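You operate a simulated robot arm through the tools that you are given. There is no shell and no other tool.

You run a simulated robot arm. Do the job below in one go: nothing can be reset, and whatever is moved stays where it is left.

TASK
Connect the battery, red lug first, and prove it at the green dash lamp.
Fine: both wing nuts tight and the lid shut before the isolator goes on; end with it off.

The check looks at the end state, three seconds after you hand in, the way a careful person would. Anything else that was tipped, shoved, dropped, spilled or broken makes it a failure. A push-on lid holds only when it is set on centred and level and pressed home; a screw cap is set on level and turned clockwise until tight.

THE ROBOT
A 6-joint arm with a two-finger gripper, fixed in place. Base frame: the origin is at the foot of the arm, x ahead of it, y to its left, z up. Units: mm, rad, N and s.
It reaches about 1298 mm from its shoulder. Its first joint turns from -2.601 to 2.601 rad. Payload 1.57 kg.
The tool frame sits at the grasp point between the pads (the TCP): z along the fingers, y along the line on which they close. The tips reach 21 mm beyond it. Largest opening 70 mm; the body of the gripper starts 50 mm behind the TCP.
Orientation is that of the tool frame in the base frame, as a unit quaternion [w, x, y, z]. With the fingers straight down and closing along the base's y, the tool's x points along the base's -x, its y along +y and its z along -z.

THE INTERFACE
- The arm moves only by the tool play_rows. Its argument "plan" is a list of rows, each a list of 7 numbers: the shift along the base's x, y, z in mm, then the turn, a rotation vector about the base's x, y, z in rad, then the finger opening in mm, from 0 to 70. In form: [[x, y, z, ax, ay, az, claw], ...]. A call has 1 to 20 rows; each row is the pose to reach, as a shift and turn from the pose commanded when the call began. A row lasts 0.2 s, in which the tool goes at most 50 mm and 0.15 rad; a call with a longer step from one row to the next is refused whole, and so is a gripper value outside its range. A pose out of reach is approached as far as the arm can. The call stops where the force on the tool passes 60 N (or 10 N more than at its start, if that is more) or the arm is blocked; 0.2 s more then pass. The fingers move at their own pace and stop on an object; they squeeze with about 29 N. The grip force told is the motor's: it shows also when the fingers shut on nothing. Time passes only in rows, and 0.2 s behind the last, so rows that repeat a pose let the fingers close. The reply holds the time, the measured pose of the TCP, the force on the tool along the base axes, the opening and the grip force, in the units named above and with some noise, with the torque about the TCP (base axes, N m) and any sound that the robot's microphone picked up.
- Cameras (640 x 400 px; columns grow to the right, rows downward): "scene" is fixed at [50, 650.5, 1449.4]; the picture's right is [-0.68, -0.73, 0.00], its down [-0.32, 0.30, -0.90] and it looks along [0.66, -0.61, -0.44] (base axes); focal length 375 px, centre (320, 200). "wrist" rides on the gripper at [79, 4, -81] in the tool frame; the picture's right is [-0.05, 1.00, 0.00], its down [-0.67, -0.04, -0.74] and it looks along [-0.74, -0.04, 0.67] (tool axes); focal length 256 px, centre (320, 200). There is no depth. A picture from a camera that has moved, and an enlarged one, comes with that camera's place and axes in the base frame and with its lens.
- snapshot(camera): a new picture of that camera. No time passes.
- lift_body(by): slides the trunk up (or, below 0, down) by that many mm; the arm rides with it, the base frame stays. It gives what a move gives, with no picture.
- close_up(camera, box): a new picture of the part [left, top, right, bottom] of that camera's present view, enlarged. No time passes.
- hand_in(): hands the job in; it is judged then, once.

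Places have to be worked out from the pictures, the camera data and where the tool is seen. Open the gripper and draw the arm clear of the work before you hand the job in, unless the task says otherwise.

The tools are called after "Request:" as a command line: name --pt "numbers of a row" for each row, then --argument value for the rest, lists and objects as JSON in quotes. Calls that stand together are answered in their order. play_rows: Moves the arm, as the interface text tells. Its arguments: {"type":"object","properties":{"plan":{"type":"array"}},"required":["plan"]} The other tools are called the same way: lift_body (by) slides the trunk up or down; snapshot (camera) takes a picture; close_up (camera, box) takes an enlarged picture of a part of a camera's view; hand_in () hands the job in.

At the start:

```text
time_s: 0.0
position: [679.5, 381.2, 1231.7]
tool_rot: [0.001, 0.0, 1.0, 0.0]
wrist_force: [0.3, 0.2, 0.1]
wrist_torque: [-0.01, -0.01, 0.03]
grip_width: 69.8
grip_force: 0.0
trunk travel left (down, up): [-911.0, 59.0]
```

scene: 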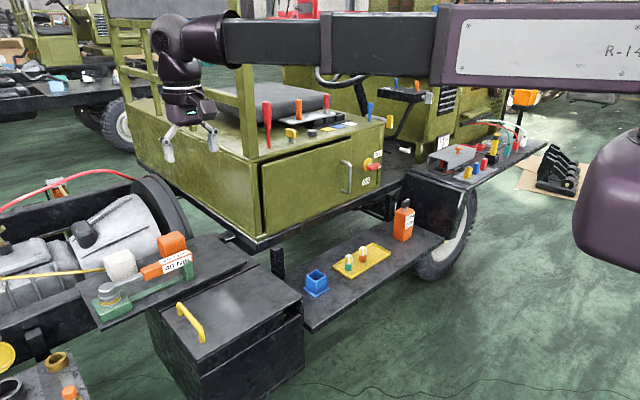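
wrist: 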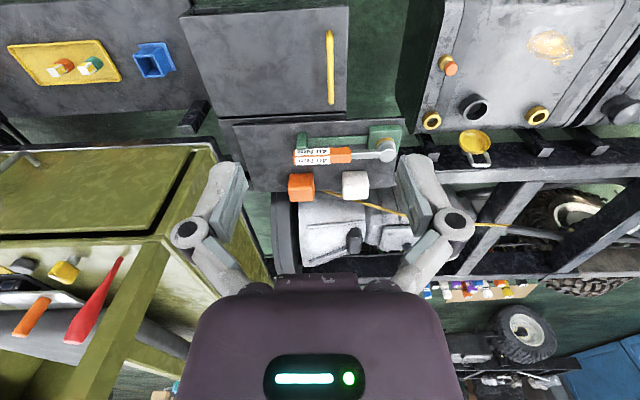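

I start by looking closely at the scene before moving anything: I need to find the battery, lugs, wing nuts, lid, isolator and dash lamp.

Request:
close_up --camera "scene" --box '[380, 60, 600, 220]'

Request:
close_up --camera "scene" --box '[220, 60, 420, 200]'

Request:
close_up --camera "scene" --box '[80, 200, 320, 400]'

Request:
close_up --camera "scene" --box '[290, 190, 450, 310]'

Request:
close_up --camera "wrist" --box '[180, 80, 440, 280]'

```text
2.50 times, centred on (490, 140) of scene
camera zoom: at [50.0, 650.5, 1449.4], right [-0.68, -0.73, 0.0], down [-0.32, 0.3, -0.9], along [0.66, -0.61, -0.44], focal length 937 px, centre (-105, 350)
```

zoom: 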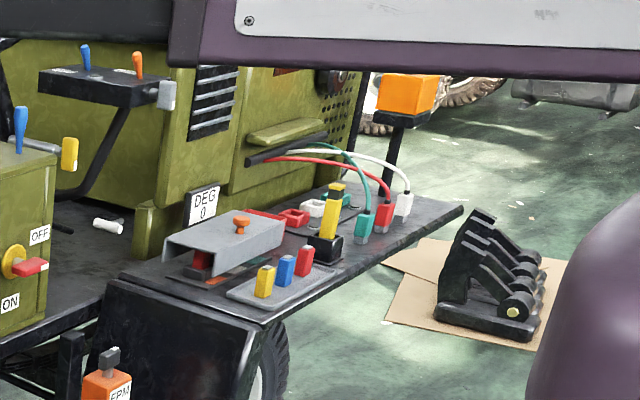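

```text
2.86 times, centred on (320, 130) of scene
camera zoom: at [50.0, 650.5, 1449.4], right [-0.68, -0.73, 0.0], down [-0.32, 0.3, -0.9], along [0.66, -0.61, -0.44], focal length 1071 px, centre (320, 400)
```

zoom: 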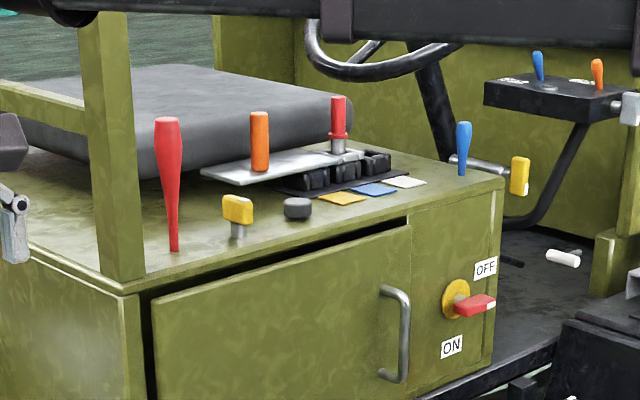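

```text
2.00 times, centred on (200, 300) of scene
camera zoom: at [50.0, 650.5, 1449.4], right [-0.68, -0.73, 0.0], down [-0.32, 0.3, -0.9], along [0.66, -0.61, -0.44], focal length 750 px, centre (560, 0)
```

zoom: 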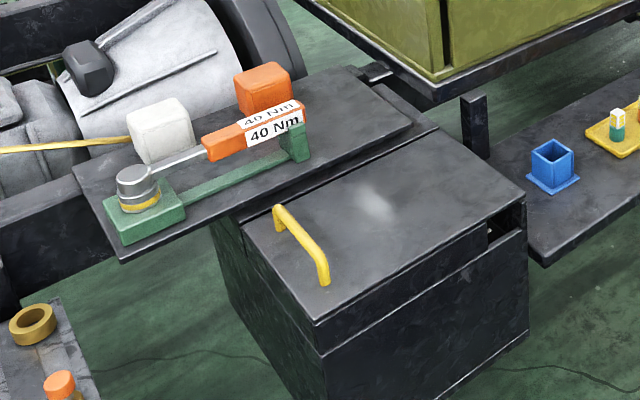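

```text
3.33 times, centred on (370, 250) of scene
camera zoom: at [50.0, 650.5, 1449.4], right [-0.68, -0.73, 0.0], down [-0.32, 0.3, -0.9], along [0.66, -0.61, -0.44], focal length 1249 px, centre (153, 33)
```

zoom: 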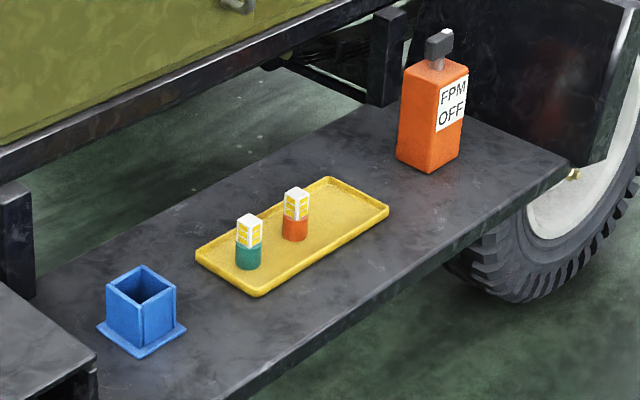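

```text
2.00 times, centred on (310, 180) of wrist
camera zoom: at [599.6, 384.5, 1312.4], right [0.05, 1.0, 0.0], down [0.67, -0.04, 0.74], along [0.74, -0.04, -0.67], focal length 512 px, centre (340, 240)
```

zoom: 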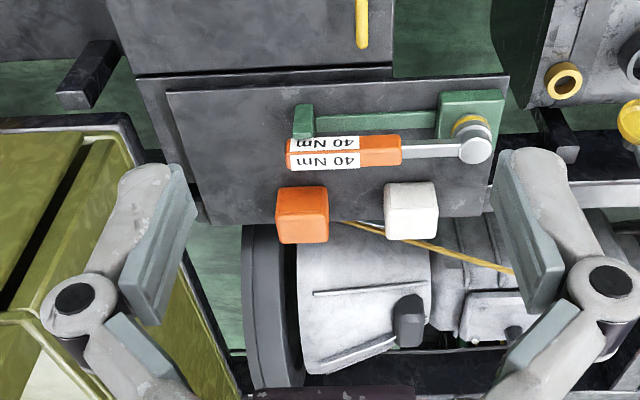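

The wrist sees only the left end of the vehicle, so I draw the arm back toward −x (away from the vehicle) and swing it right at the same height, to look over the middle and right-hand stations.

Request:
play_rows --pt "-40 0 0 0 0 0 70" --pt "-80 0 0 0 0 0 70" --pt "-120 0 0 0 0 0 70" --pt "-160 -20 0 0 0 0 70" --pt "-180 -60 0 0 0 0 70" --pt "-180 -105 0 0 0 0 70" --pt "-180 -150 0 0 0 0 70" --pt "-180 -195 0 0 0 0 70" --pt "-180 -240 0 0 0 0 70" --pt "-180 -285 0 0 0 0 70" --pt "-180 -330 0 0 0 0 70" --pt "-180 -370 0 0 0 0 70"

Request:
snapshot --camera "scene"

Request:
snapshot --camera "wrist"

```text
time_s: 2.6
position: [536.9, 6.3, 1230.3]
tool_rot: [-0.001, 0.0, 1.0, 0.0]
wrist_force: [0.6, 0.2, -0.4]
wrist_torque: [-0.02, 0.0, 0.02]
grip_width: 69.8
grip_force: 0.1
out of reach, approached as far as the arm can: row 5, 9, 10, 11, 12
trunk travel left (down, up): [-911.0, 59.0]
```

```text
taken
```

scene: 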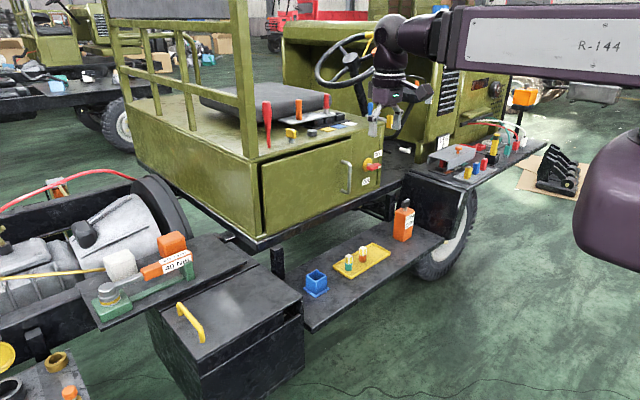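

```text
taken
camera wrist: at [457.6, 10.7, 1312.6], right [0.05, 1.0, 0.0], down [0.67, -0.04, 0.74], along [0.74, -0.04, -0.67], focal length 256 px, centre (320, 200)
```

wrist: 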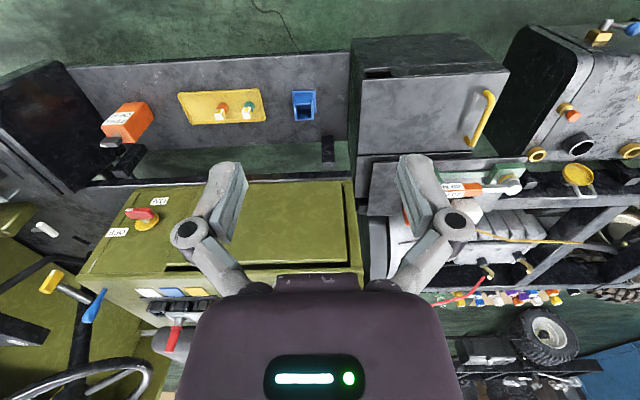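

The wrist now sees the cabinet, isolator and lower bench, and the battery looks likely to be inside the black box with the yellow handle. I enlarge several parts to identify things.

Request:
close_up --camera "wrist" --box '[340, 20, 540, 145]'

Request:
close_up --camera "wrist" --box '[60, 160, 260, 285]'

Request:
close_up --camera "wrist" --box '[0, 240, 240, 400]'

Request:
close_up --camera "wrist" --box '[500, 20, 640, 200]'

Request:
close_up --camera "scene" --box '[300, 20, 460, 140]'

Request:
close_up --camera "scene" --box '[0, 160, 200, 400]'

```text
3.20 times, centred on (440, 82) of wrist
camera zoom: at [457.6, 10.7, 1312.6], right [0.05, 1.0, 0.0], down [0.67, -0.04, 0.74], along [0.74, -0.04, -0.67], focal length 819 px, centre (-64, 576)
```

zoom: 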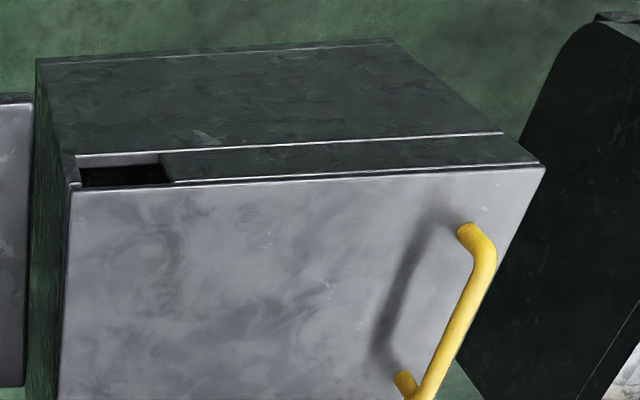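

```text
3.20 times, centred on (160, 222) of wrist
camera zoom: at [457.6, 10.7, 1312.6], right [0.05, 1.0, 0.0], down [0.67, -0.04, 0.74], along [0.74, -0.04, -0.67], focal length 819 px, centre (832, 128)
```

zoom: 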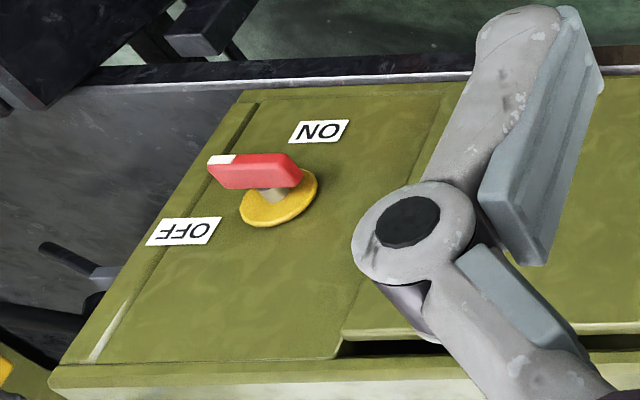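

```text
2.50 times, centred on (120, 320) of wrist
camera zoom: at [457.6, 10.7, 1312.6], right [0.05, 1.0, 0.0], down [0.67, -0.04, 0.74], along [0.74, -0.04, -0.67], focal length 640 px, centre (820, -100)
```

zoom: 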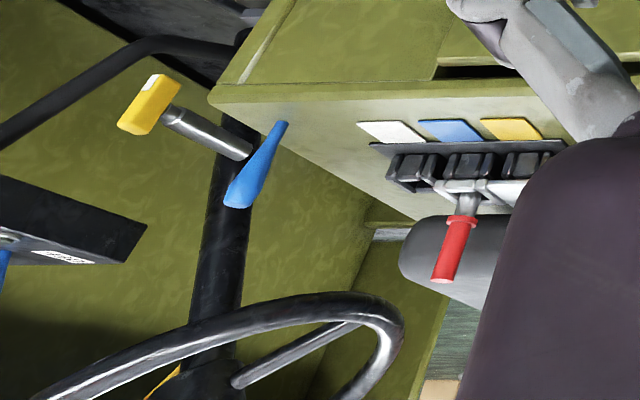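

```text
2.22 times, centred on (570, 110) of wrist
camera zoom: at [457.6, 10.7, 1312.6], right [0.05, 1.0, 0.0], down [0.67, -0.04, 0.74], along [0.74, -0.04, -0.67], focal length 569 px, centre (-236, 400)
```

zoom: 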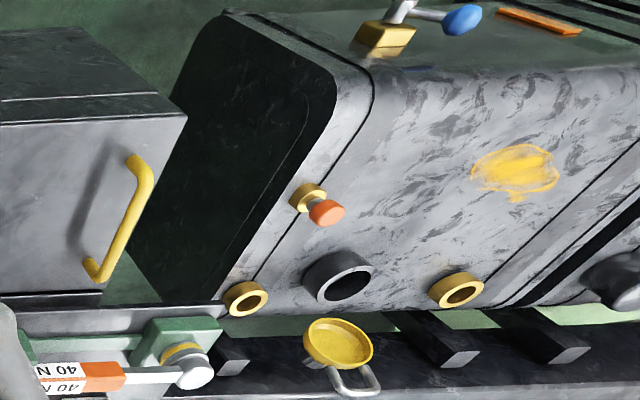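

```text
3.33 times, centred on (380, 80) of scene
camera zoom: at [50.0, 650.5, 1449.4], right [-0.68, -0.73, 0.0], down [-0.32, 0.3, -0.9], along [0.66, -0.61, -0.44], focal length 1249 px, centre (120, 600)
```

zoom: 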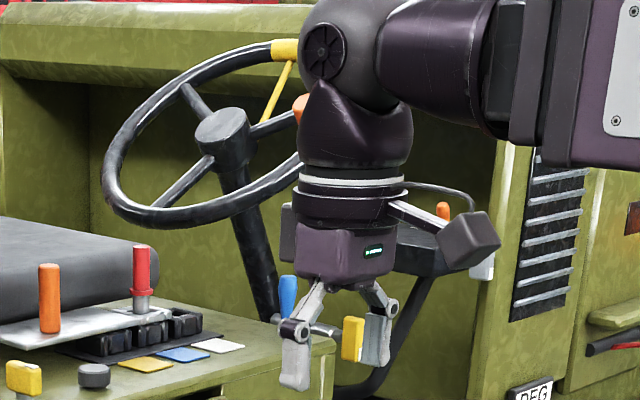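

```text
1.67 times, centred on (100, 280) of scene
camera zoom: at [50.0, 650.5, 1449.4], right [-0.68, -0.73, 0.0], down [-0.32, 0.3, -0.9], along [0.66, -0.61, -0.44], focal length 625 px, centre (687, 67)
```

zoom: 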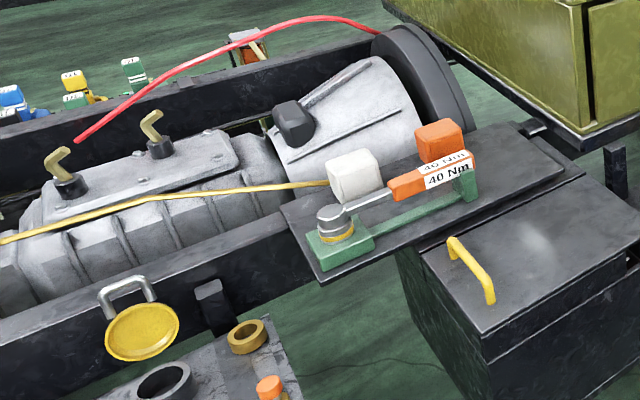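

The isolator's red handle points at OFF (horizontal), with ON below; the black box lid (about x 715–945, y 95–435, z≈690) has its handle near the +y edge, so it is probably hinged on the −y side. I next swing right and pitch the wrist camera up to search for the green dash lamp around the steering wheel.

Request:
play_rows --pt "30 -40 0 0 -0.1 0 70" --pt "50 -80 0 0 -0.2 0 70" --pt "50 -120 0 0 -0.3 0 70" --pt "50 -160 0 0 -0.4 0 70" --pt "50 -200 0 0 -0.5 0 70" --pt "50 -240 0 0 -0.5 0 70" --pt "50 -280 0 0 -0.5 0 70" --pt "50 -320 0 0 -0.5 0 70" --pt "50 -360 0 0 -0.5 0 70"

Request:
snapshot --camera "wrist"

Request:
snapshot --camera "scene"

```text
time_s: 4.6
position: [587.3, -350.1, 1253.7]
tool_rot: [0.248, -0.001, 0.969, 0.0]
wrist_force: [0.2, -0.1, 0.1]
wrist_torque: [0.03, -0.02, 0.02]
grip_width: 69.8
grip_force: 0.0
out of reach, approached as far as the arm can: row 2, 3, 4, 5, 6, 7, 8, 9
trunk travel left (down, up): [-911.0, 59.0]
```

```text
taken
camera wrist: at [477.8, -346.9, 1287.0], right [0.05, 1.0, 0.03], down [0.23, -0.04, 0.97], along [0.97, -0.04, -0.23], focal length 256 px, centre (320, 200)
```

wrist: 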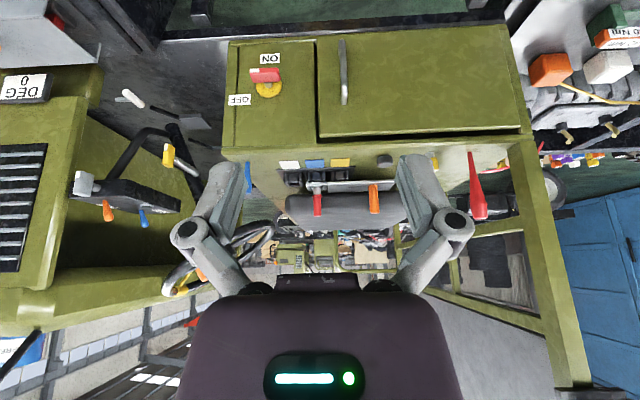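

```text
taken
```

scene: 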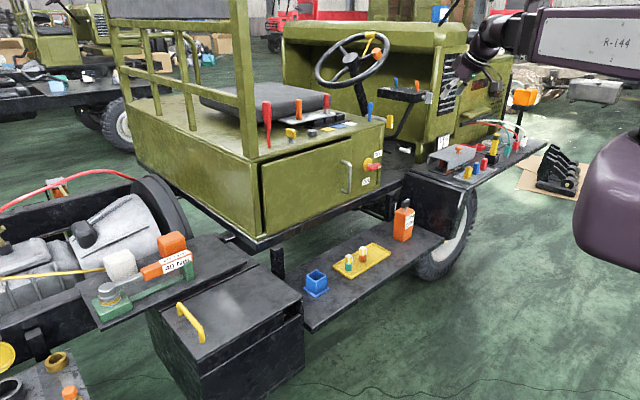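

The steering wheel and dash are now uncovered in the scene camera; I zoom in there and at the far right station.

Request:
close_up --camera "scene" --box '[300, 20, 460, 120]'

Request:
close_up --camera "scene" --box '[420, 80, 560, 200]'

Request:
close_up --camera "wrist" --box '[0, 60, 240, 300]'

Request:
close_up --camera "wrist" --box '[220, 30, 540, 230]'

```text
4.00 times, centred on (380, 70) of scene
camera zoom: at [50.0, 650.5, 1449.4], right [-0.68, -0.73, 0.0], down [-0.32, 0.3, -0.9], along [0.66, -0.61, -0.44], focal length 1499 px, centre (80, 720)
```

zoom: 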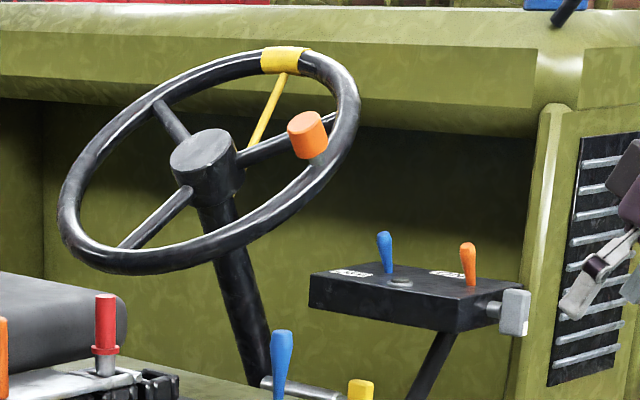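

```text
3.33 times, centred on (490, 140) of scene
camera zoom: at [50.0, 650.5, 1449.4], right [-0.68, -0.73, 0.0], down [-0.32, 0.3, -0.9], along [0.66, -0.61, -0.44], focal length 1249 px, centre (-247, 400)
```

zoom: 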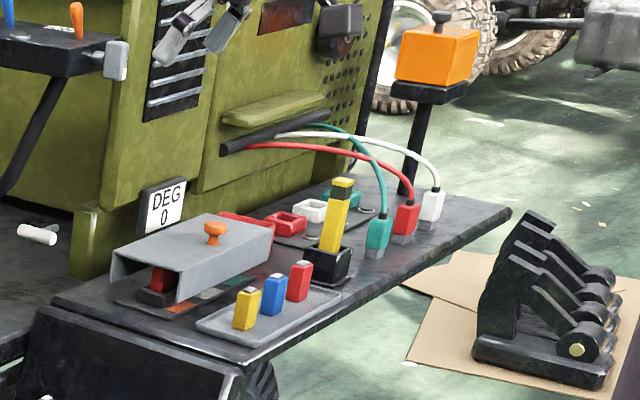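

```text
1.67 times, centred on (120, 180) of wrist
camera zoom: at [477.8, -346.9, 1287.0], right [0.05, 1.0, 0.03], down [0.23, -0.04, 0.97], along [0.97, -0.04, -0.23], focal length 427 px, centre (653, 233)
```

zoom: 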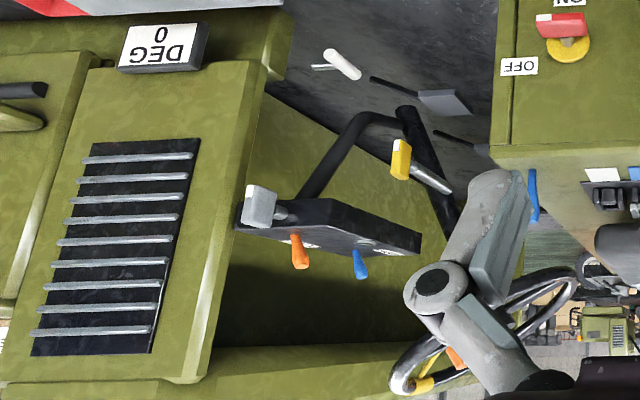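

```text
2.00 times, centred on (380, 130) of wrist
camera zoom: at [477.8, -346.9, 1287.0], right [0.05, 1.0, 0.03], down [0.23, -0.04, 0.97], along [0.97, -0.04, -0.23], focal length 512 px, centre (200, 340)
```

zoom: 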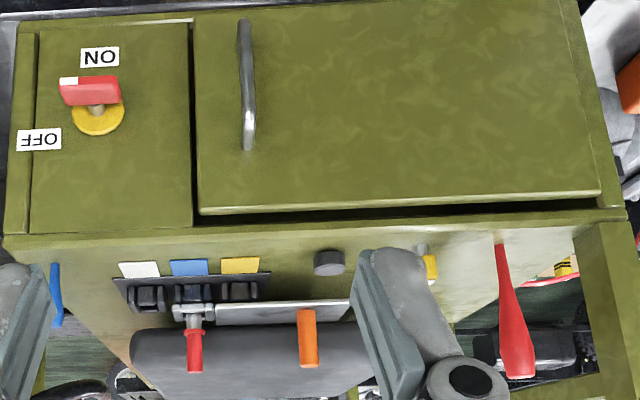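

I zoom harder on the lever box, the dash and the label text to find the lamp, and on the isolator.

Request:
close_up --camera "scene" --box '[370, 72, 442, 112]'

Request:
close_up --camera "scene" --box '[340, 105, 430, 165]'

Request:
close_up --camera "scene" --box '[255, 85, 395, 185]'

Request:
close_up --camera "wrist" --box '[60, 130, 200, 230]'

Request:
close_up --camera "scene" --box '[280, 0, 560, 100]'

```text
8.89 times, centred on (406, 92) of scene
camera zoom: at [50.0, 650.5, 1449.4], right [-0.68, -0.73, 0.0], down [-0.32, 0.3, -0.9], along [0.66, -0.61, -0.44], focal length 3331 px, centre (-444, 1160)
```

zoom: 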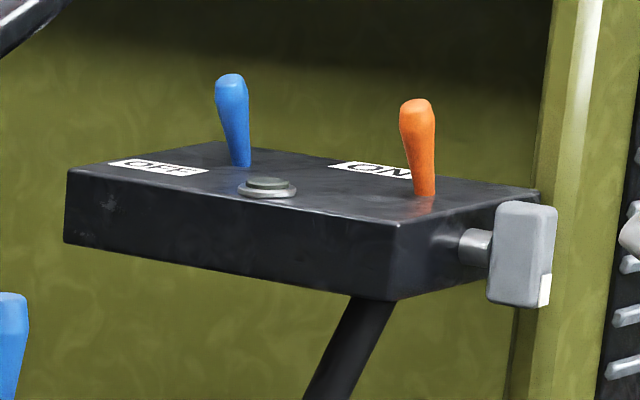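

```text
6.67 times, centred on (385, 135) of scene
camera zoom: at [50.0, 650.5, 1449.4], right [-0.68, -0.73, 0.0], down [-0.32, 0.3, -0.9], along [0.66, -0.61, -0.44], focal length 2498 px, centre (-113, 633)
```

zoom: 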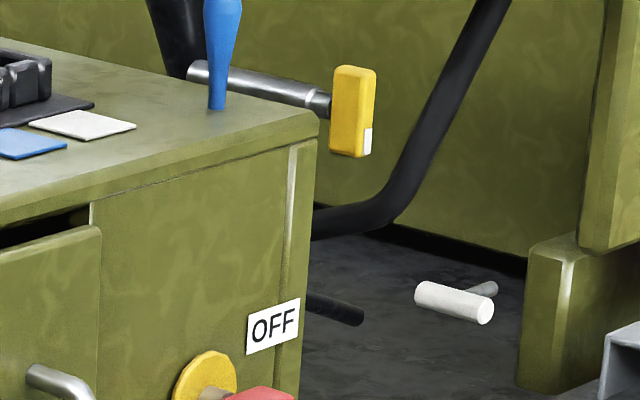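

```text
4.00 times, centred on (325, 135) of scene
camera zoom: at [50.0, 650.5, 1449.4], right [-0.68, -0.73, 0.0], down [-0.32, 0.3, -0.9], along [0.66, -0.61, -0.44], focal length 1499 px, centre (300, 460)
```

zoom: 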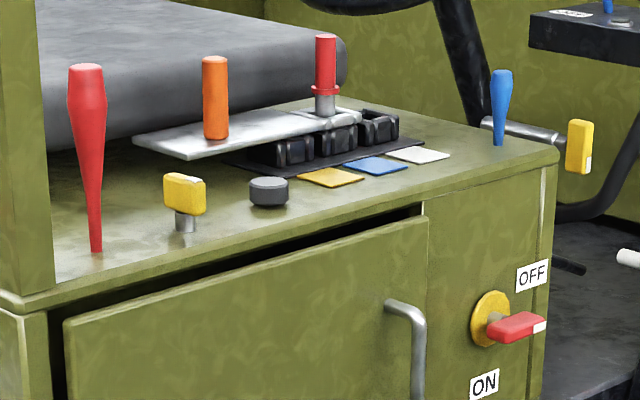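

```text
4.00 times, centred on (130, 180) of wrist
camera zoom: at [477.8, -346.9, 1287.0], right [0.05, 1.0, 0.03], down [0.23, -0.04, 0.97], along [0.97, -0.04, -0.23], focal length 1024 px, centre (1080, 280)
```

zoom: 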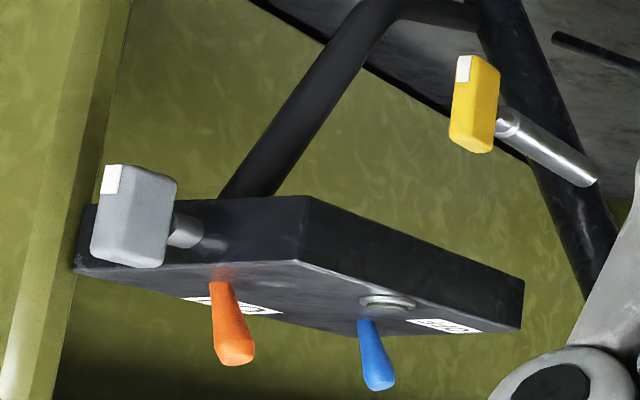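

```text
2.29 times, centred on (420, 50) of scene
camera zoom: at [50.0, 650.5, 1449.4], right [-0.68, -0.73, 0.0], down [-0.32, 0.3, -0.9], along [0.66, -0.61, -0.44], focal length 857 px, centre (91, 543)
```

zoom: 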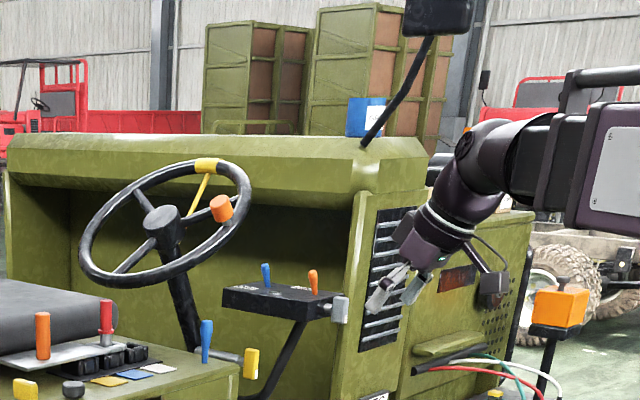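

The dash box has a round lamp with a dark lens next to ON/OFF labels; that is most likely the green lamp (now dark). The isolator works out at about (980, −478, 900). I now bring the tool back upright over the front of the black box to study its lid and handle.

Request:
play_rows --pt "5 43 0 0 0.05 0 70" --pt "10 86 0 0 0.1 0 70" --pt "15 129 0 0 0.15 0 70" --pt "20 172 0 0 0.2 0 70" --pt "25 215 0 0 0.25 0 70" --pt "30 258 0 0 0.3 0 70" --pt "35 301 0 0 0.35 0 70" --pt "40 344 -20 0 0.4 0 70" --pt "45 387 -40 0 0.45 0 70" --pt "50 430 -60 0 0.5 0 70" --pt "55 473 -80 0 0.55 0 70" --pt "60 516 -100 0 0.6 0 70" --pt "65 559 -120 0 0.65 0 70" --pt "70 600 -140 0 0.7 0 70" --pt "75 630 -160 0 0.75 0 70" --pt "80 650 -180 0 0.8 0 70"

Request:
snapshot --camera "wrist"

Request:
snapshot --camera "scene"

```text
time_s: 8.0
position: [668.1, 305.8, 1237.6]
tool_rot: [-0.15, 0.001, 0.989, 0.0]
wrist_force: [-0.3, 0.0, 0.2]
wrist_torque: [0.01, -0.01, -0.03]
grip_width: 70.1
grip_force: 0.0
out of reach, approached as far as the arm can: row 1, 2, 3, 4, 5, 6, 7, 9, 10, 11, 12, 13, 14, 15, 16
trunk travel left (down, up): [-911.0, 59.0]
```

```text
taken
camera wrist: at [615.5, 310.5, 1340.1], right [0.05, 1.0, -0.02], down [0.86, -0.04, 0.51], along [0.51, -0.04, -0.86], focal length 256 px, centre (320, 200)
```

wrist: 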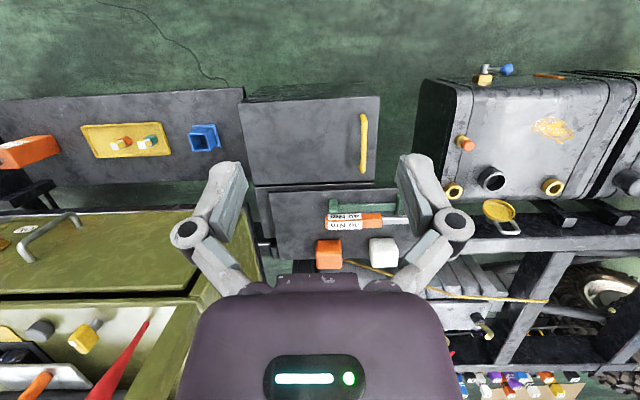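

```text
taken
```

scene: 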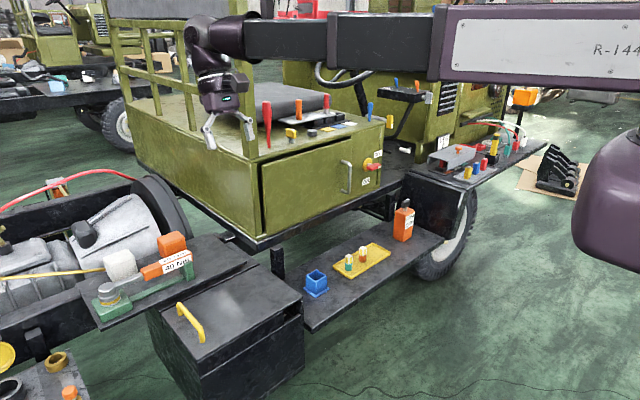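

The arm cannot go lower at this radius with the trunk up, and the space in front of the box is free. I lower the trunk 300 mm so the tool rides down to about z 938, well above the lid (~690).

Request:
lift_body --by -300

Request:
snapshot --camera "wrist"

Request:
snapshot --camera "scene"

```text
time_s: 11.0
position: [666.5, 306.0, 939.4]
tool_rot: [-0.149, 0.0, 0.989, 0.0]
wrist_force: [0.7, -0.8, -0.5]
wrist_torque: [0.02, -0.05, 0.02]
grip_width: 70.4
grip_force: 0.1
trunk travel left (down, up): [-611.0, 359.0]
```

```text
taken
camera wrist: at [614.4, 309.9, 1040.6], right [0.05, 1.0, -0.02], down [0.86, -0.04, 0.51], along [0.51, -0.04, -0.86], focal length 256 px, centre (320, 200)
```

wrist: 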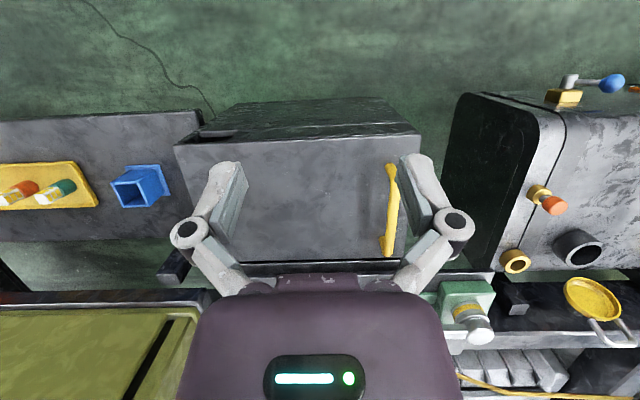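

```text
taken
```

scene: 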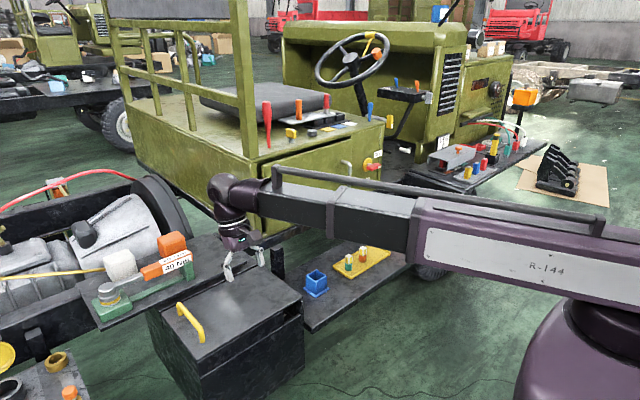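

The handle bar triangulates to x≈754–900, y≈396, top z≈725. I zoom in on the lid and the handle for hinges and clearances.

Request:
close_up --camera "wrist" --box '[150, 80, 460, 280]'

Request:
close_up --camera "scene" --box '[140, 250, 320, 400]'

```text
2.00 times, centred on (305, 180) of wrist
camera zoom: at [614.4, 309.9, 1040.6], right [0.05, 1.0, -0.02], down [0.86, -0.04, 0.51], along [0.51, -0.04, -0.86], focal length 512 px, centre (350, 240)
```

zoom: 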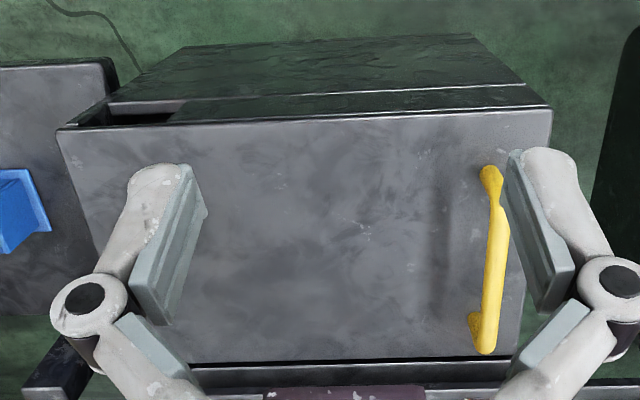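

```text
2.67 times, centred on (230, 325) of scene
camera zoom: at [50.0, 650.5, 1449.4], right [-0.68, -0.73, 0.0], down [-0.32, 0.3, -0.9], along [0.66, -0.61, -0.44], focal length 999 px, centre (560, -133)
```

zoom: 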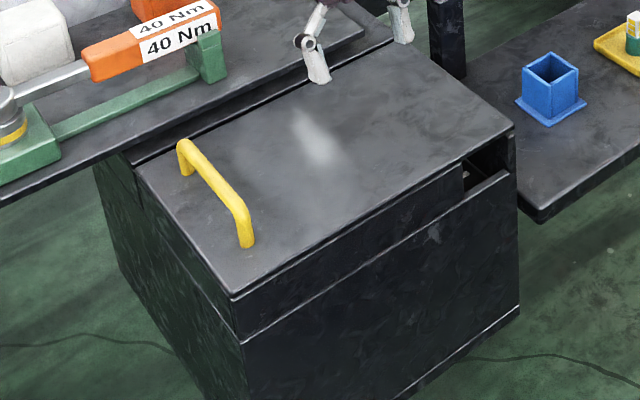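

The lid looks like a thin plate over a box with a cable notch at the −y front corner. I move over the handle's middle with the tool upright, stopping high at z≈850.

Request:
play_rows --pt "30 18 0 0 -0.06 0 70" --pt "60 36 0 0 -0.12 0 70" --pt "95 54 0 0 -0.18 0 70" --pt "130 72 -20 0 -0.24 0 70" --pt "161 91 -40 0 -0.3 0 70" --pt "161 91 -65 0 -0.3 0 70" --pt "161 91 -90 0 -0.3 0 70"

Request:
snapshot --camera "wrist"

Request:
close_up --camera "scene" --box '[120, 200, 340, 400]'

```text
time_s: 12.6
position: [829.3, 398.1, 929.6]
tool_rot: [-0.001, 0.0, 1.0, 0.0]
wrist_force: [-0.6, -1.0, 0.6]
wrist_torque: [0.01, 0.0, -0.02]
grip_width: 69.8
grip_force: 0.0
out of reach, approached as far as the arm can: row 1, 2, 3, 4, 5, 6, 7
trunk travel left (down, up): [-611.0, 359.0]
```

```text
taken
camera wrist: at [748.8, 403.3, 1012.4], right [0.05, 1.0, 0.0], down [0.67, -0.04, 0.75], along [0.74, -0.04, -0.67], focal length 256 px, centre (320, 200)
```

wrist: 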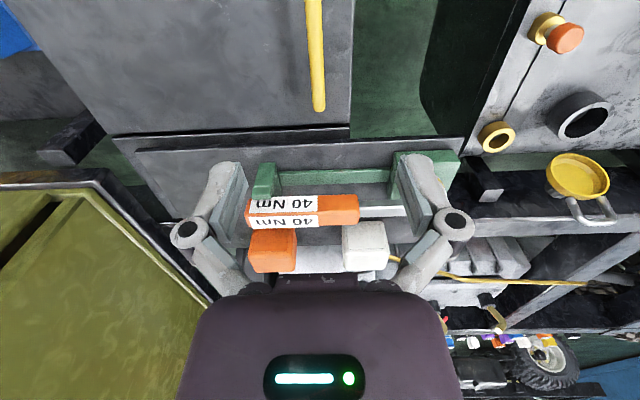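

```text
2.00 times, centred on (230, 300) of scene
camera zoom: at [50.0, 650.5, 1449.4], right [-0.68, -0.73, 0.0], down [-0.32, 0.3, -0.9], along [0.66, -0.61, -0.44], focal length 750 px, centre (500, 0)
```

zoom: 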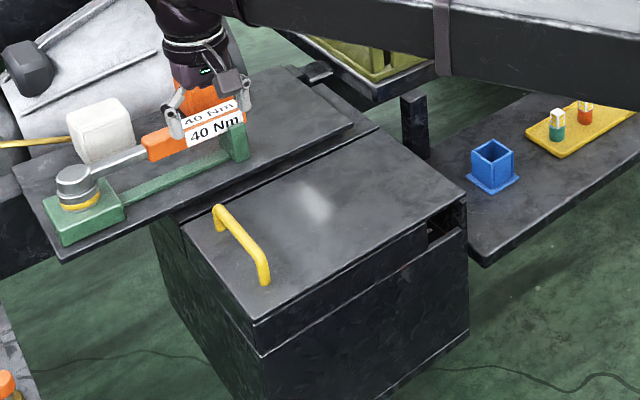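

The arm itself won't go below about this height relative to the trunk, so downward travel has to come from the trunk. I lower it 150 mm (TCP ≈ 780, tips ≈ 759, above the handle at ≈725).

Request:
lift_body --by -150

Request:
close_up --camera "scene" --box '[140, 230, 300, 380]'

Request:
snapshot --camera "wrist"

```text
time_s: 14.3
position: [828.4, 398.7, 780.1]
tool_rot: [0.0, 0.0, 1.0, 0.0]
wrist_force: [0.5, 0.4, 0.8]
wrist_torque: [-0.01, -0.01, 0.0]
grip_width: 69.8
grip_force: 0.0
trunk travel left (down, up): [-461.0, 509.0]
```

```text
2.67 times, centred on (220, 305) of scene
camera zoom: at [50.0, 650.5, 1449.4], right [-0.68, -0.73, 0.0], down [-0.32, 0.3, -0.9], along [0.66, -0.61, -0.44], focal length 999 px, centre (587, -80)
```

zoom: 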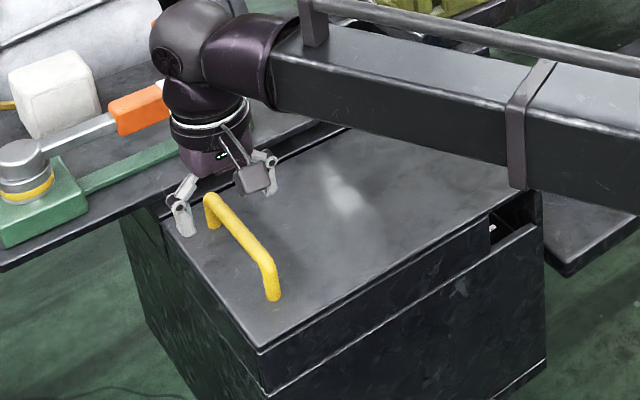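

```text
taken
camera wrist: at [748.8, 403.2, 862.5], right [0.05, 1.0, 0.0], down [0.67, -0.04, 0.74], along [0.74, -0.04, -0.67], focal length 256 px, centre (320, 200)
```

wrist: 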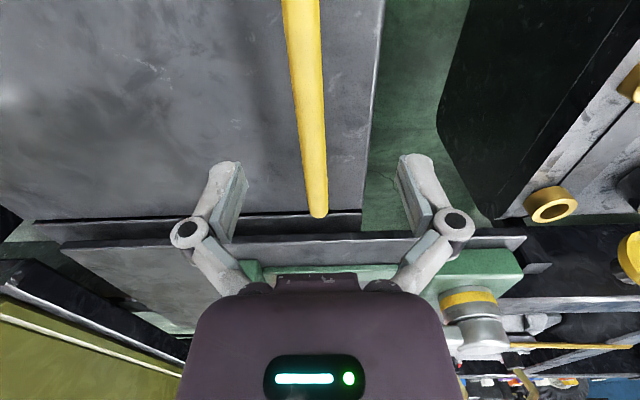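

The handle bar lies at y≈392.5, with its top somewhere around z 725–745 by different pairs of views. I centre the fingers on it in y and lower another 30 mm, then look again.

Request:
play_rows --pt "0 -3 0 0 0 0 70" --pt "0 -6 0 0 0 0 70" --pt "0 -6 0 0 0 0 70"

Request:
lift_body --by -30

Request:
close_up --camera "scene" --box '[160, 260, 240, 350]'

Request:
snapshot --camera "wrist"

```text
time_s: 15.2
position: [829.3, 394.0, 779.2]
tool_rot: [0.0, 0.0, 1.0, 0.0]
wrist_force: [0.1, -0.6, -0.3]
wrist_torque: [0.06, -0.03, 0.0]
grip_width: 70.0
grip_force: 0.1
trunk travel left (down, up): [-461.0, 509.0]
```

```text
time_s: 15.9
position: [829.7, 392.9, 752.0]
tool_rot: [-0.001, 0.0, 1.0, 0.0]
wrist_force: [-0.4, -0.3, 0.0]
wrist_torque: [0.0, 0.0, -0.01]
grip_width: 70.0
grip_force: 0.0
trunk travel left (down, up): [-431.0, 539.0]
```

```text
4.44 times, centred on (200, 305) of scene
camera zoom: at [50.0, 650.5, 1449.4], right [-0.68, -0.73, 0.0], down [-0.32, 0.3, -0.9], along [0.66, -0.61, -0.44], focal length 1666 px, centre (853, -267)
```

zoom: 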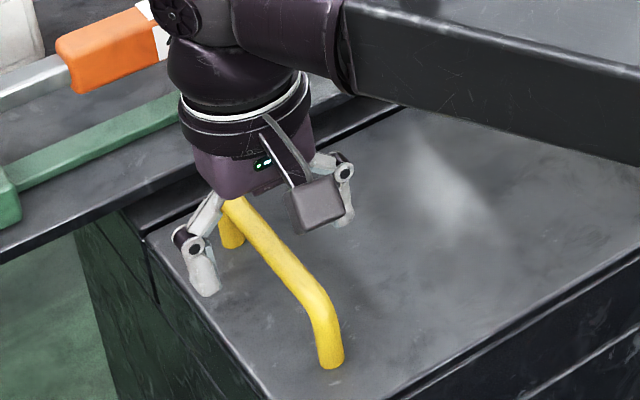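

```text
taken
camera wrist: at [749.0, 397.3, 832.4], right [0.05, 1.0, 0.0], down [0.67, -0.04, 0.74], along [0.74, -0.04, -0.67], focal length 256 px, centre (320, 200)
```

wrist: 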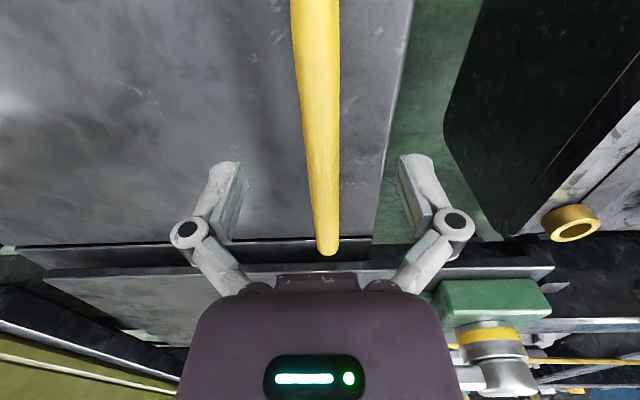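

In the zoom the fingertip midpoint coincides with the bar, so the bar centre is about z 731 and the lid top ≈ 690. I lower 18 mm more and close the fingers on the bar.

Request:
lift_body --by -18

Request:
play_rows --pt "0 0 0 0 0 0 30" --pt "0 0 0 0 0 0 10" --pt "0 0 0 0 0 0 0" --pt "0 0 0 0 0 0 0" --pt "0 0 0 0 0 0 0"

Request:
close_up --camera "scene" --box '[160, 260, 240, 350]'

```text
time_s: 16.6
position: [828.6, 392.3, 732.6]
tool_rot: [0.0, 0.0, 1.0, 0.0]
wrist_force: [-0.4, -0.1, -0.6]
wrist_torque: [0.01, -0.04, 0.03]
grip_width: 70.1
grip_force: 0.1
trunk travel left (down, up): [-413.0, 557.0]
```

```text
time_s: 17.8
position: [828.8, 394.1, 730.8]
tool_rot: [0.0, 0.0, 1.0, 0.0]
wrist_force: [-0.9, 13.0, -2.5]
wrist_torque: [-0.17, -0.53, 0.07]
grip_width: 14.5
grip_force: 32.2
trunk travel left (down, up): [-413.0, 557.0]
```

```text
4.44 times, centred on (200, 305) of scene
camera zoom: at [50.0, 650.5, 1449.4], right [-0.68, -0.73, 0.0], down [-0.32, 0.3, -0.9], along [0.66, -0.61, -0.44], focal length 1666 px, centre (853, -267)
```

zoom: 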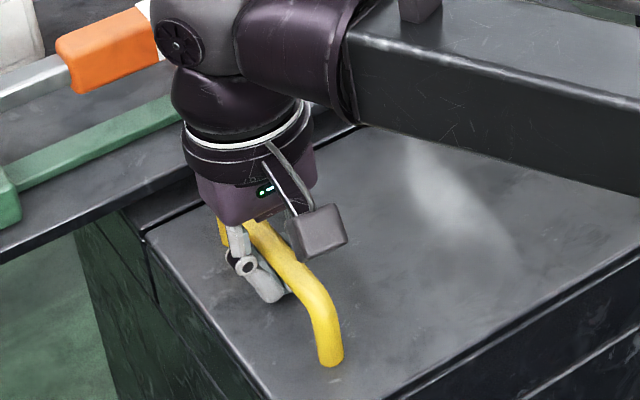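

I hold the bar (14.5 mm). I try a small lift of 15 mm with the matching roll for a hinge on the −y edge, and look at force and picture before going on.

Request:
play_rows --pt "0 2 3 0.01 0 0 0" --pt "0 1.5 9 0.03 0 0 0" --pt "0 1 15 0.05 0 0 0" --pt "0 1 15 0.05 0 0 0"

Request:
close_up --camera "scene" --box '[140, 240, 320, 400]'

```text
time_s: 18.8
position: [828.8, 394.8, 731.1]
tool_rot: [0.0, 0.0, 1.0, 0.026]
wrist_force: [13.6, 15.8, 0.0]
wrist_torque: [-0.22, 0.31, -0.08]
grip_width: 14.6
grip_force: 31.9
out of reach, approached as far as the arm can: row 2, 3, 4
trunk travel left (down, up): [-413.0, 557.0]
```

```text
2.50 times, centred on (230, 320) of scene
camera zoom: at [50.0, 650.5, 1449.4], right [-0.68, -0.73, 0.0], down [-0.32, 0.3, -0.9], along [0.66, -0.61, -0.44], focal length 937 px, centre (545, -100)
```

zoom: 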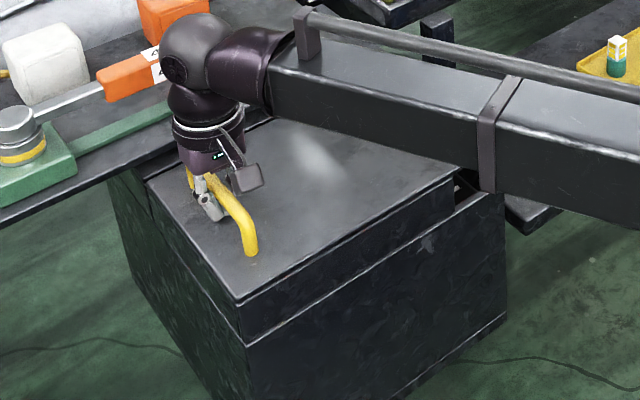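

The arm cannot raise itself either: height comes only from the trunk (the wrist stays at trunk height). I'll lift with lift_body in small steps: first 10 mm, and check that the lid follows as a hinge.

Request:
lift_body --by 10

Request:
close_up --camera "scene" --box '[140, 240, 320, 400]'

```text
time_s: 19.3
position: [827.9, 393.9, 741.9]
tool_rot: [0.0, 0.001, 1.0, 0.025]
wrist_force: [14.2, 7.0, -0.2]
wrist_torque: [-0.1, 0.1, 0.01]
grip_width: 14.2
grip_force: 32.3
trunk travel left (down, up): [-423.0, 547.0]
```

```text
2.50 times, centred on (230, 320) of scene
camera zoom: at [50.0, 650.5, 1449.4], right [-0.68, -0.73, 0.0], down [-0.32, 0.3, -0.9], along [0.66, -0.61, -0.44], focal length 937 px, centre (545, -100)
```

zoom: 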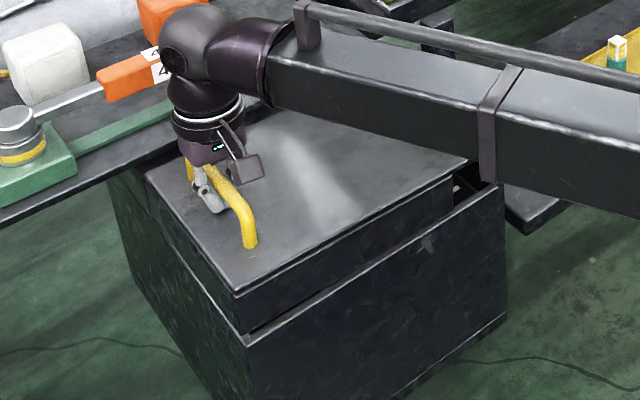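

The skirted lid is rising on its +y side only, so it is hinged along the −y edge. I continue the arc: lift 20 mm, then follow with a few mm toward −y while reading forces.

Request:
lift_body --by 20

Request:
play_rows --pt "0 -2 0 0.02 0 0 0" --pt "0 -4 0 0.04 0 0 0" --pt "0 -4 0 0.04 0 0 0"

Request:
lift_body --by 20

Request:
play_rows --pt "0 -2 0 0.02 0 0 0" --pt "0 -4 0 0.05 0 0 0" --pt "0 -4 0 0.05 0 0 0"

Request:
close_up --camera "scene" --box '[140, 220, 340, 400]'

```text
time_s: 20.0
position: [828.4, 389.4, 760.8]
tool_rot: [-0.001, 0.001, 1.0, 0.023]
wrist_force: [10.1, -28.9, -8.9]
wrist_torque: [0.52, 0.27, 0.24]
grip_width: 13.9
grip_force: 31.9
trunk travel left (down, up): [-443.0, 527.0]
```

```text
time_s: 20.8
position: [829.1, 389.4, 761.1]
tool_rot: [0.0, 0.0, 0.999, 0.045]
wrist_force: [5.1, -18.8, -9.5]
wrist_torque: [0.34, 0.43, 0.1]
grip_width: 13.4
grip_force: 32.5
trunk travel left (down, up): [-443.0, 527.0]
```

```text
time_s: 21.5
position: [828.9, 384.6, 782.5]
tool_rot: [0.0, 0.001, 0.999, 0.041]
wrist_force: [-5.4, -52.5, -20.4]
wrist_torque: [0.97, 0.33, 0.16]
grip_width: 12.8
grip_force: 31.6
trunk travel left (down, up): [-463.0, 507.0]
```

```text
time_s: 22.3
position: [829.4, 383.9, 784.1]
tool_rot: [0.0, 0.0, 0.998, 0.067]
wrist_force: [-2.9, -39.5, -16.5]
wrist_torque: [0.69, 0.05, 0.06]
grip_width: 11.9
grip_force: 31.3
trunk travel left (down, up): [-463.0, 507.0]
```

```text
2.22 times, centred on (240, 310) of scene
camera zoom: at [50.0, 650.5, 1449.4], right [-0.68, -0.73, 0.0], down [-0.32, 0.3, -0.9], along [0.66, -0.61, -0.44], focal length 833 px, centre (498, -44)
```

zoom: 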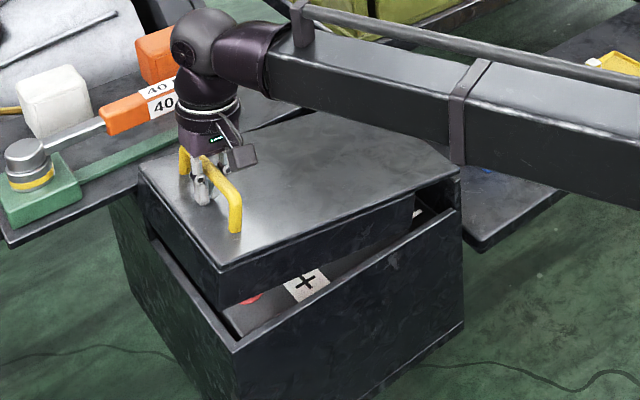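

The battery (with a "+" mark) is inside, good. The y-force of −40 N says the handle wants to go further to −y (hinge lower than I assumed), and the grip is slipping slightly; I follow by −7 mm and re-check.

Request:
play_rows --pt "0 -3 0 0.01 0 0 0" --pt "0 -6 0 0.02 0 0 0" --pt "0 -7 0 0.03 0 0 0" --pt "0 -7 0 0.03 0 0 0"

Request:
close_up --camera "scene" --box '[170, 270, 230, 320]'

Request:
snapshot --camera "wrist"

```text
time_s: 23.3
position: [828.1, 385.1, 784.3]
tool_rot: [0.001, -0.001, 0.996, 0.088]
wrist_force: [7.1, 28.2, 5.4]
wrist_torque: [0.11, 0.13, 0.03]
grip_width: 11.4
grip_force: 31.9
trunk travel left (down, up): [-463.0, 507.0]
```

```text
8.00 times, centred on (200, 295) of scene
camera zoom: at [50.0, 650.5, 1449.4], right [-0.68, -0.73, 0.0], down [-0.32, 0.3, -0.9], along [0.66, -0.61, -0.44], focal length 2998 px, centre (1280, -560)
```

zoom: 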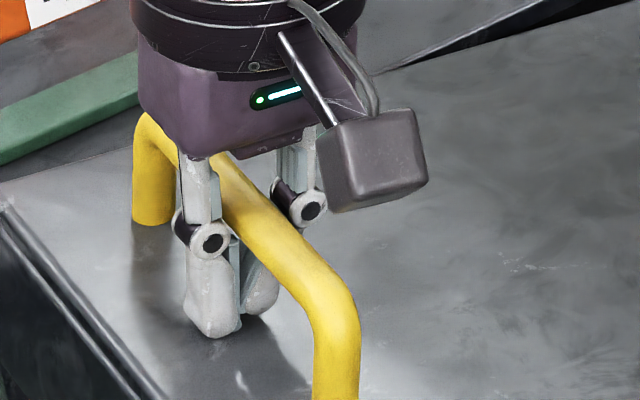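

```text
taken
camera wrist: at [748.5, 374.4, 866.2], right [0.05, 0.98, 0.17], down [0.67, -0.16, 0.73], along [0.74, 0.08, -0.66], focal length 256 px, centre (320, 200)
```

wrist: 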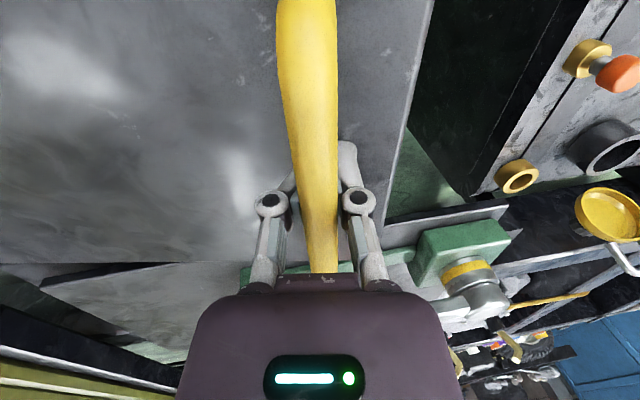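

The bar sits securely between the fingers, a bit above the TCP. I keep alternating: lift 20 mm, then follow −y and roll a little, reading the forces.

Request:
lift_body --by 20

Request:
play_rows --pt "0 -3 0 0.02 0 0 0" --pt "0 -5 0 0.05 0 0 0" --pt "0 -5 0 0.05 0 0 0"

Request:
lift_body --by 20

Request:
play_rows --pt "0 -4 0 0.02 0 0 0" --pt "0 -8 0 0.06 0 0 0" --pt "0 -8 0 0.06 0 0 0"

Request:
close_up --camera "scene" --box '[140, 220, 340, 400]'

```text
time_s: 23.9
position: [829.8, 377.3, 803.9]
tool_rot: [0.001, 0.001, 0.997, 0.082]
wrist_force: [6.8, -6.5, -3.6]
wrist_torque: [0.54, 0.35, 0.16]
grip_width: 11.7
grip_force: 31.8
trunk travel left (down, up): [-483.0, 487.0]
```

```text
time_s: 24.7
position: [828.8, 377.1, 805.9]
tool_rot: [0.0, -0.001, 0.994, 0.11]
wrist_force: [13.4, 17.2, 3.6]
wrist_torque: [-0.02, 0.7, 0.02]
grip_width: 11.5
grip_force: 32.1
trunk travel left (down, up): [-483.0, 487.0]
```

```text
time_s: 25.4
position: [828.2, 368.9, 826.0]
tool_rot: [0.0, 0.002, 0.994, 0.107]
wrist_force: [0.5, -41.6, -22.4]
wrist_torque: [1.22, -0.26, -0.05]
grip_width: 11.5
grip_force: 31.8
trunk travel left (down, up): [-503.0, 467.0]
```

```text
time_s: 26.2
position: [828.5, 368.6, 829.7]
tool_rot: [0.0, -0.001, 0.99, 0.139]
wrist_force: [3.4, -14.1, -14.1]
wrist_torque: [0.66, 0.14, 0.28]
grip_width: 11.5
grip_force: 31.8
out of reach, approached as far as the arm can: row 2, 3
trunk travel left (down, up): [-503.0, 467.0]
```

```text
2.22 times, centred on (240, 310) of scene
camera zoom: at [50.0, 650.5, 1449.4], right [-0.68, -0.73, 0.0], down [-0.32, 0.3, -0.9], along [0.66, -0.61, -0.44], focal length 833 px, centre (498, -44)
```

zoom: 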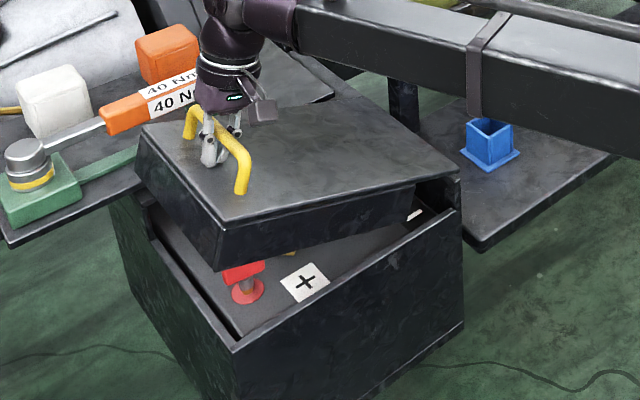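

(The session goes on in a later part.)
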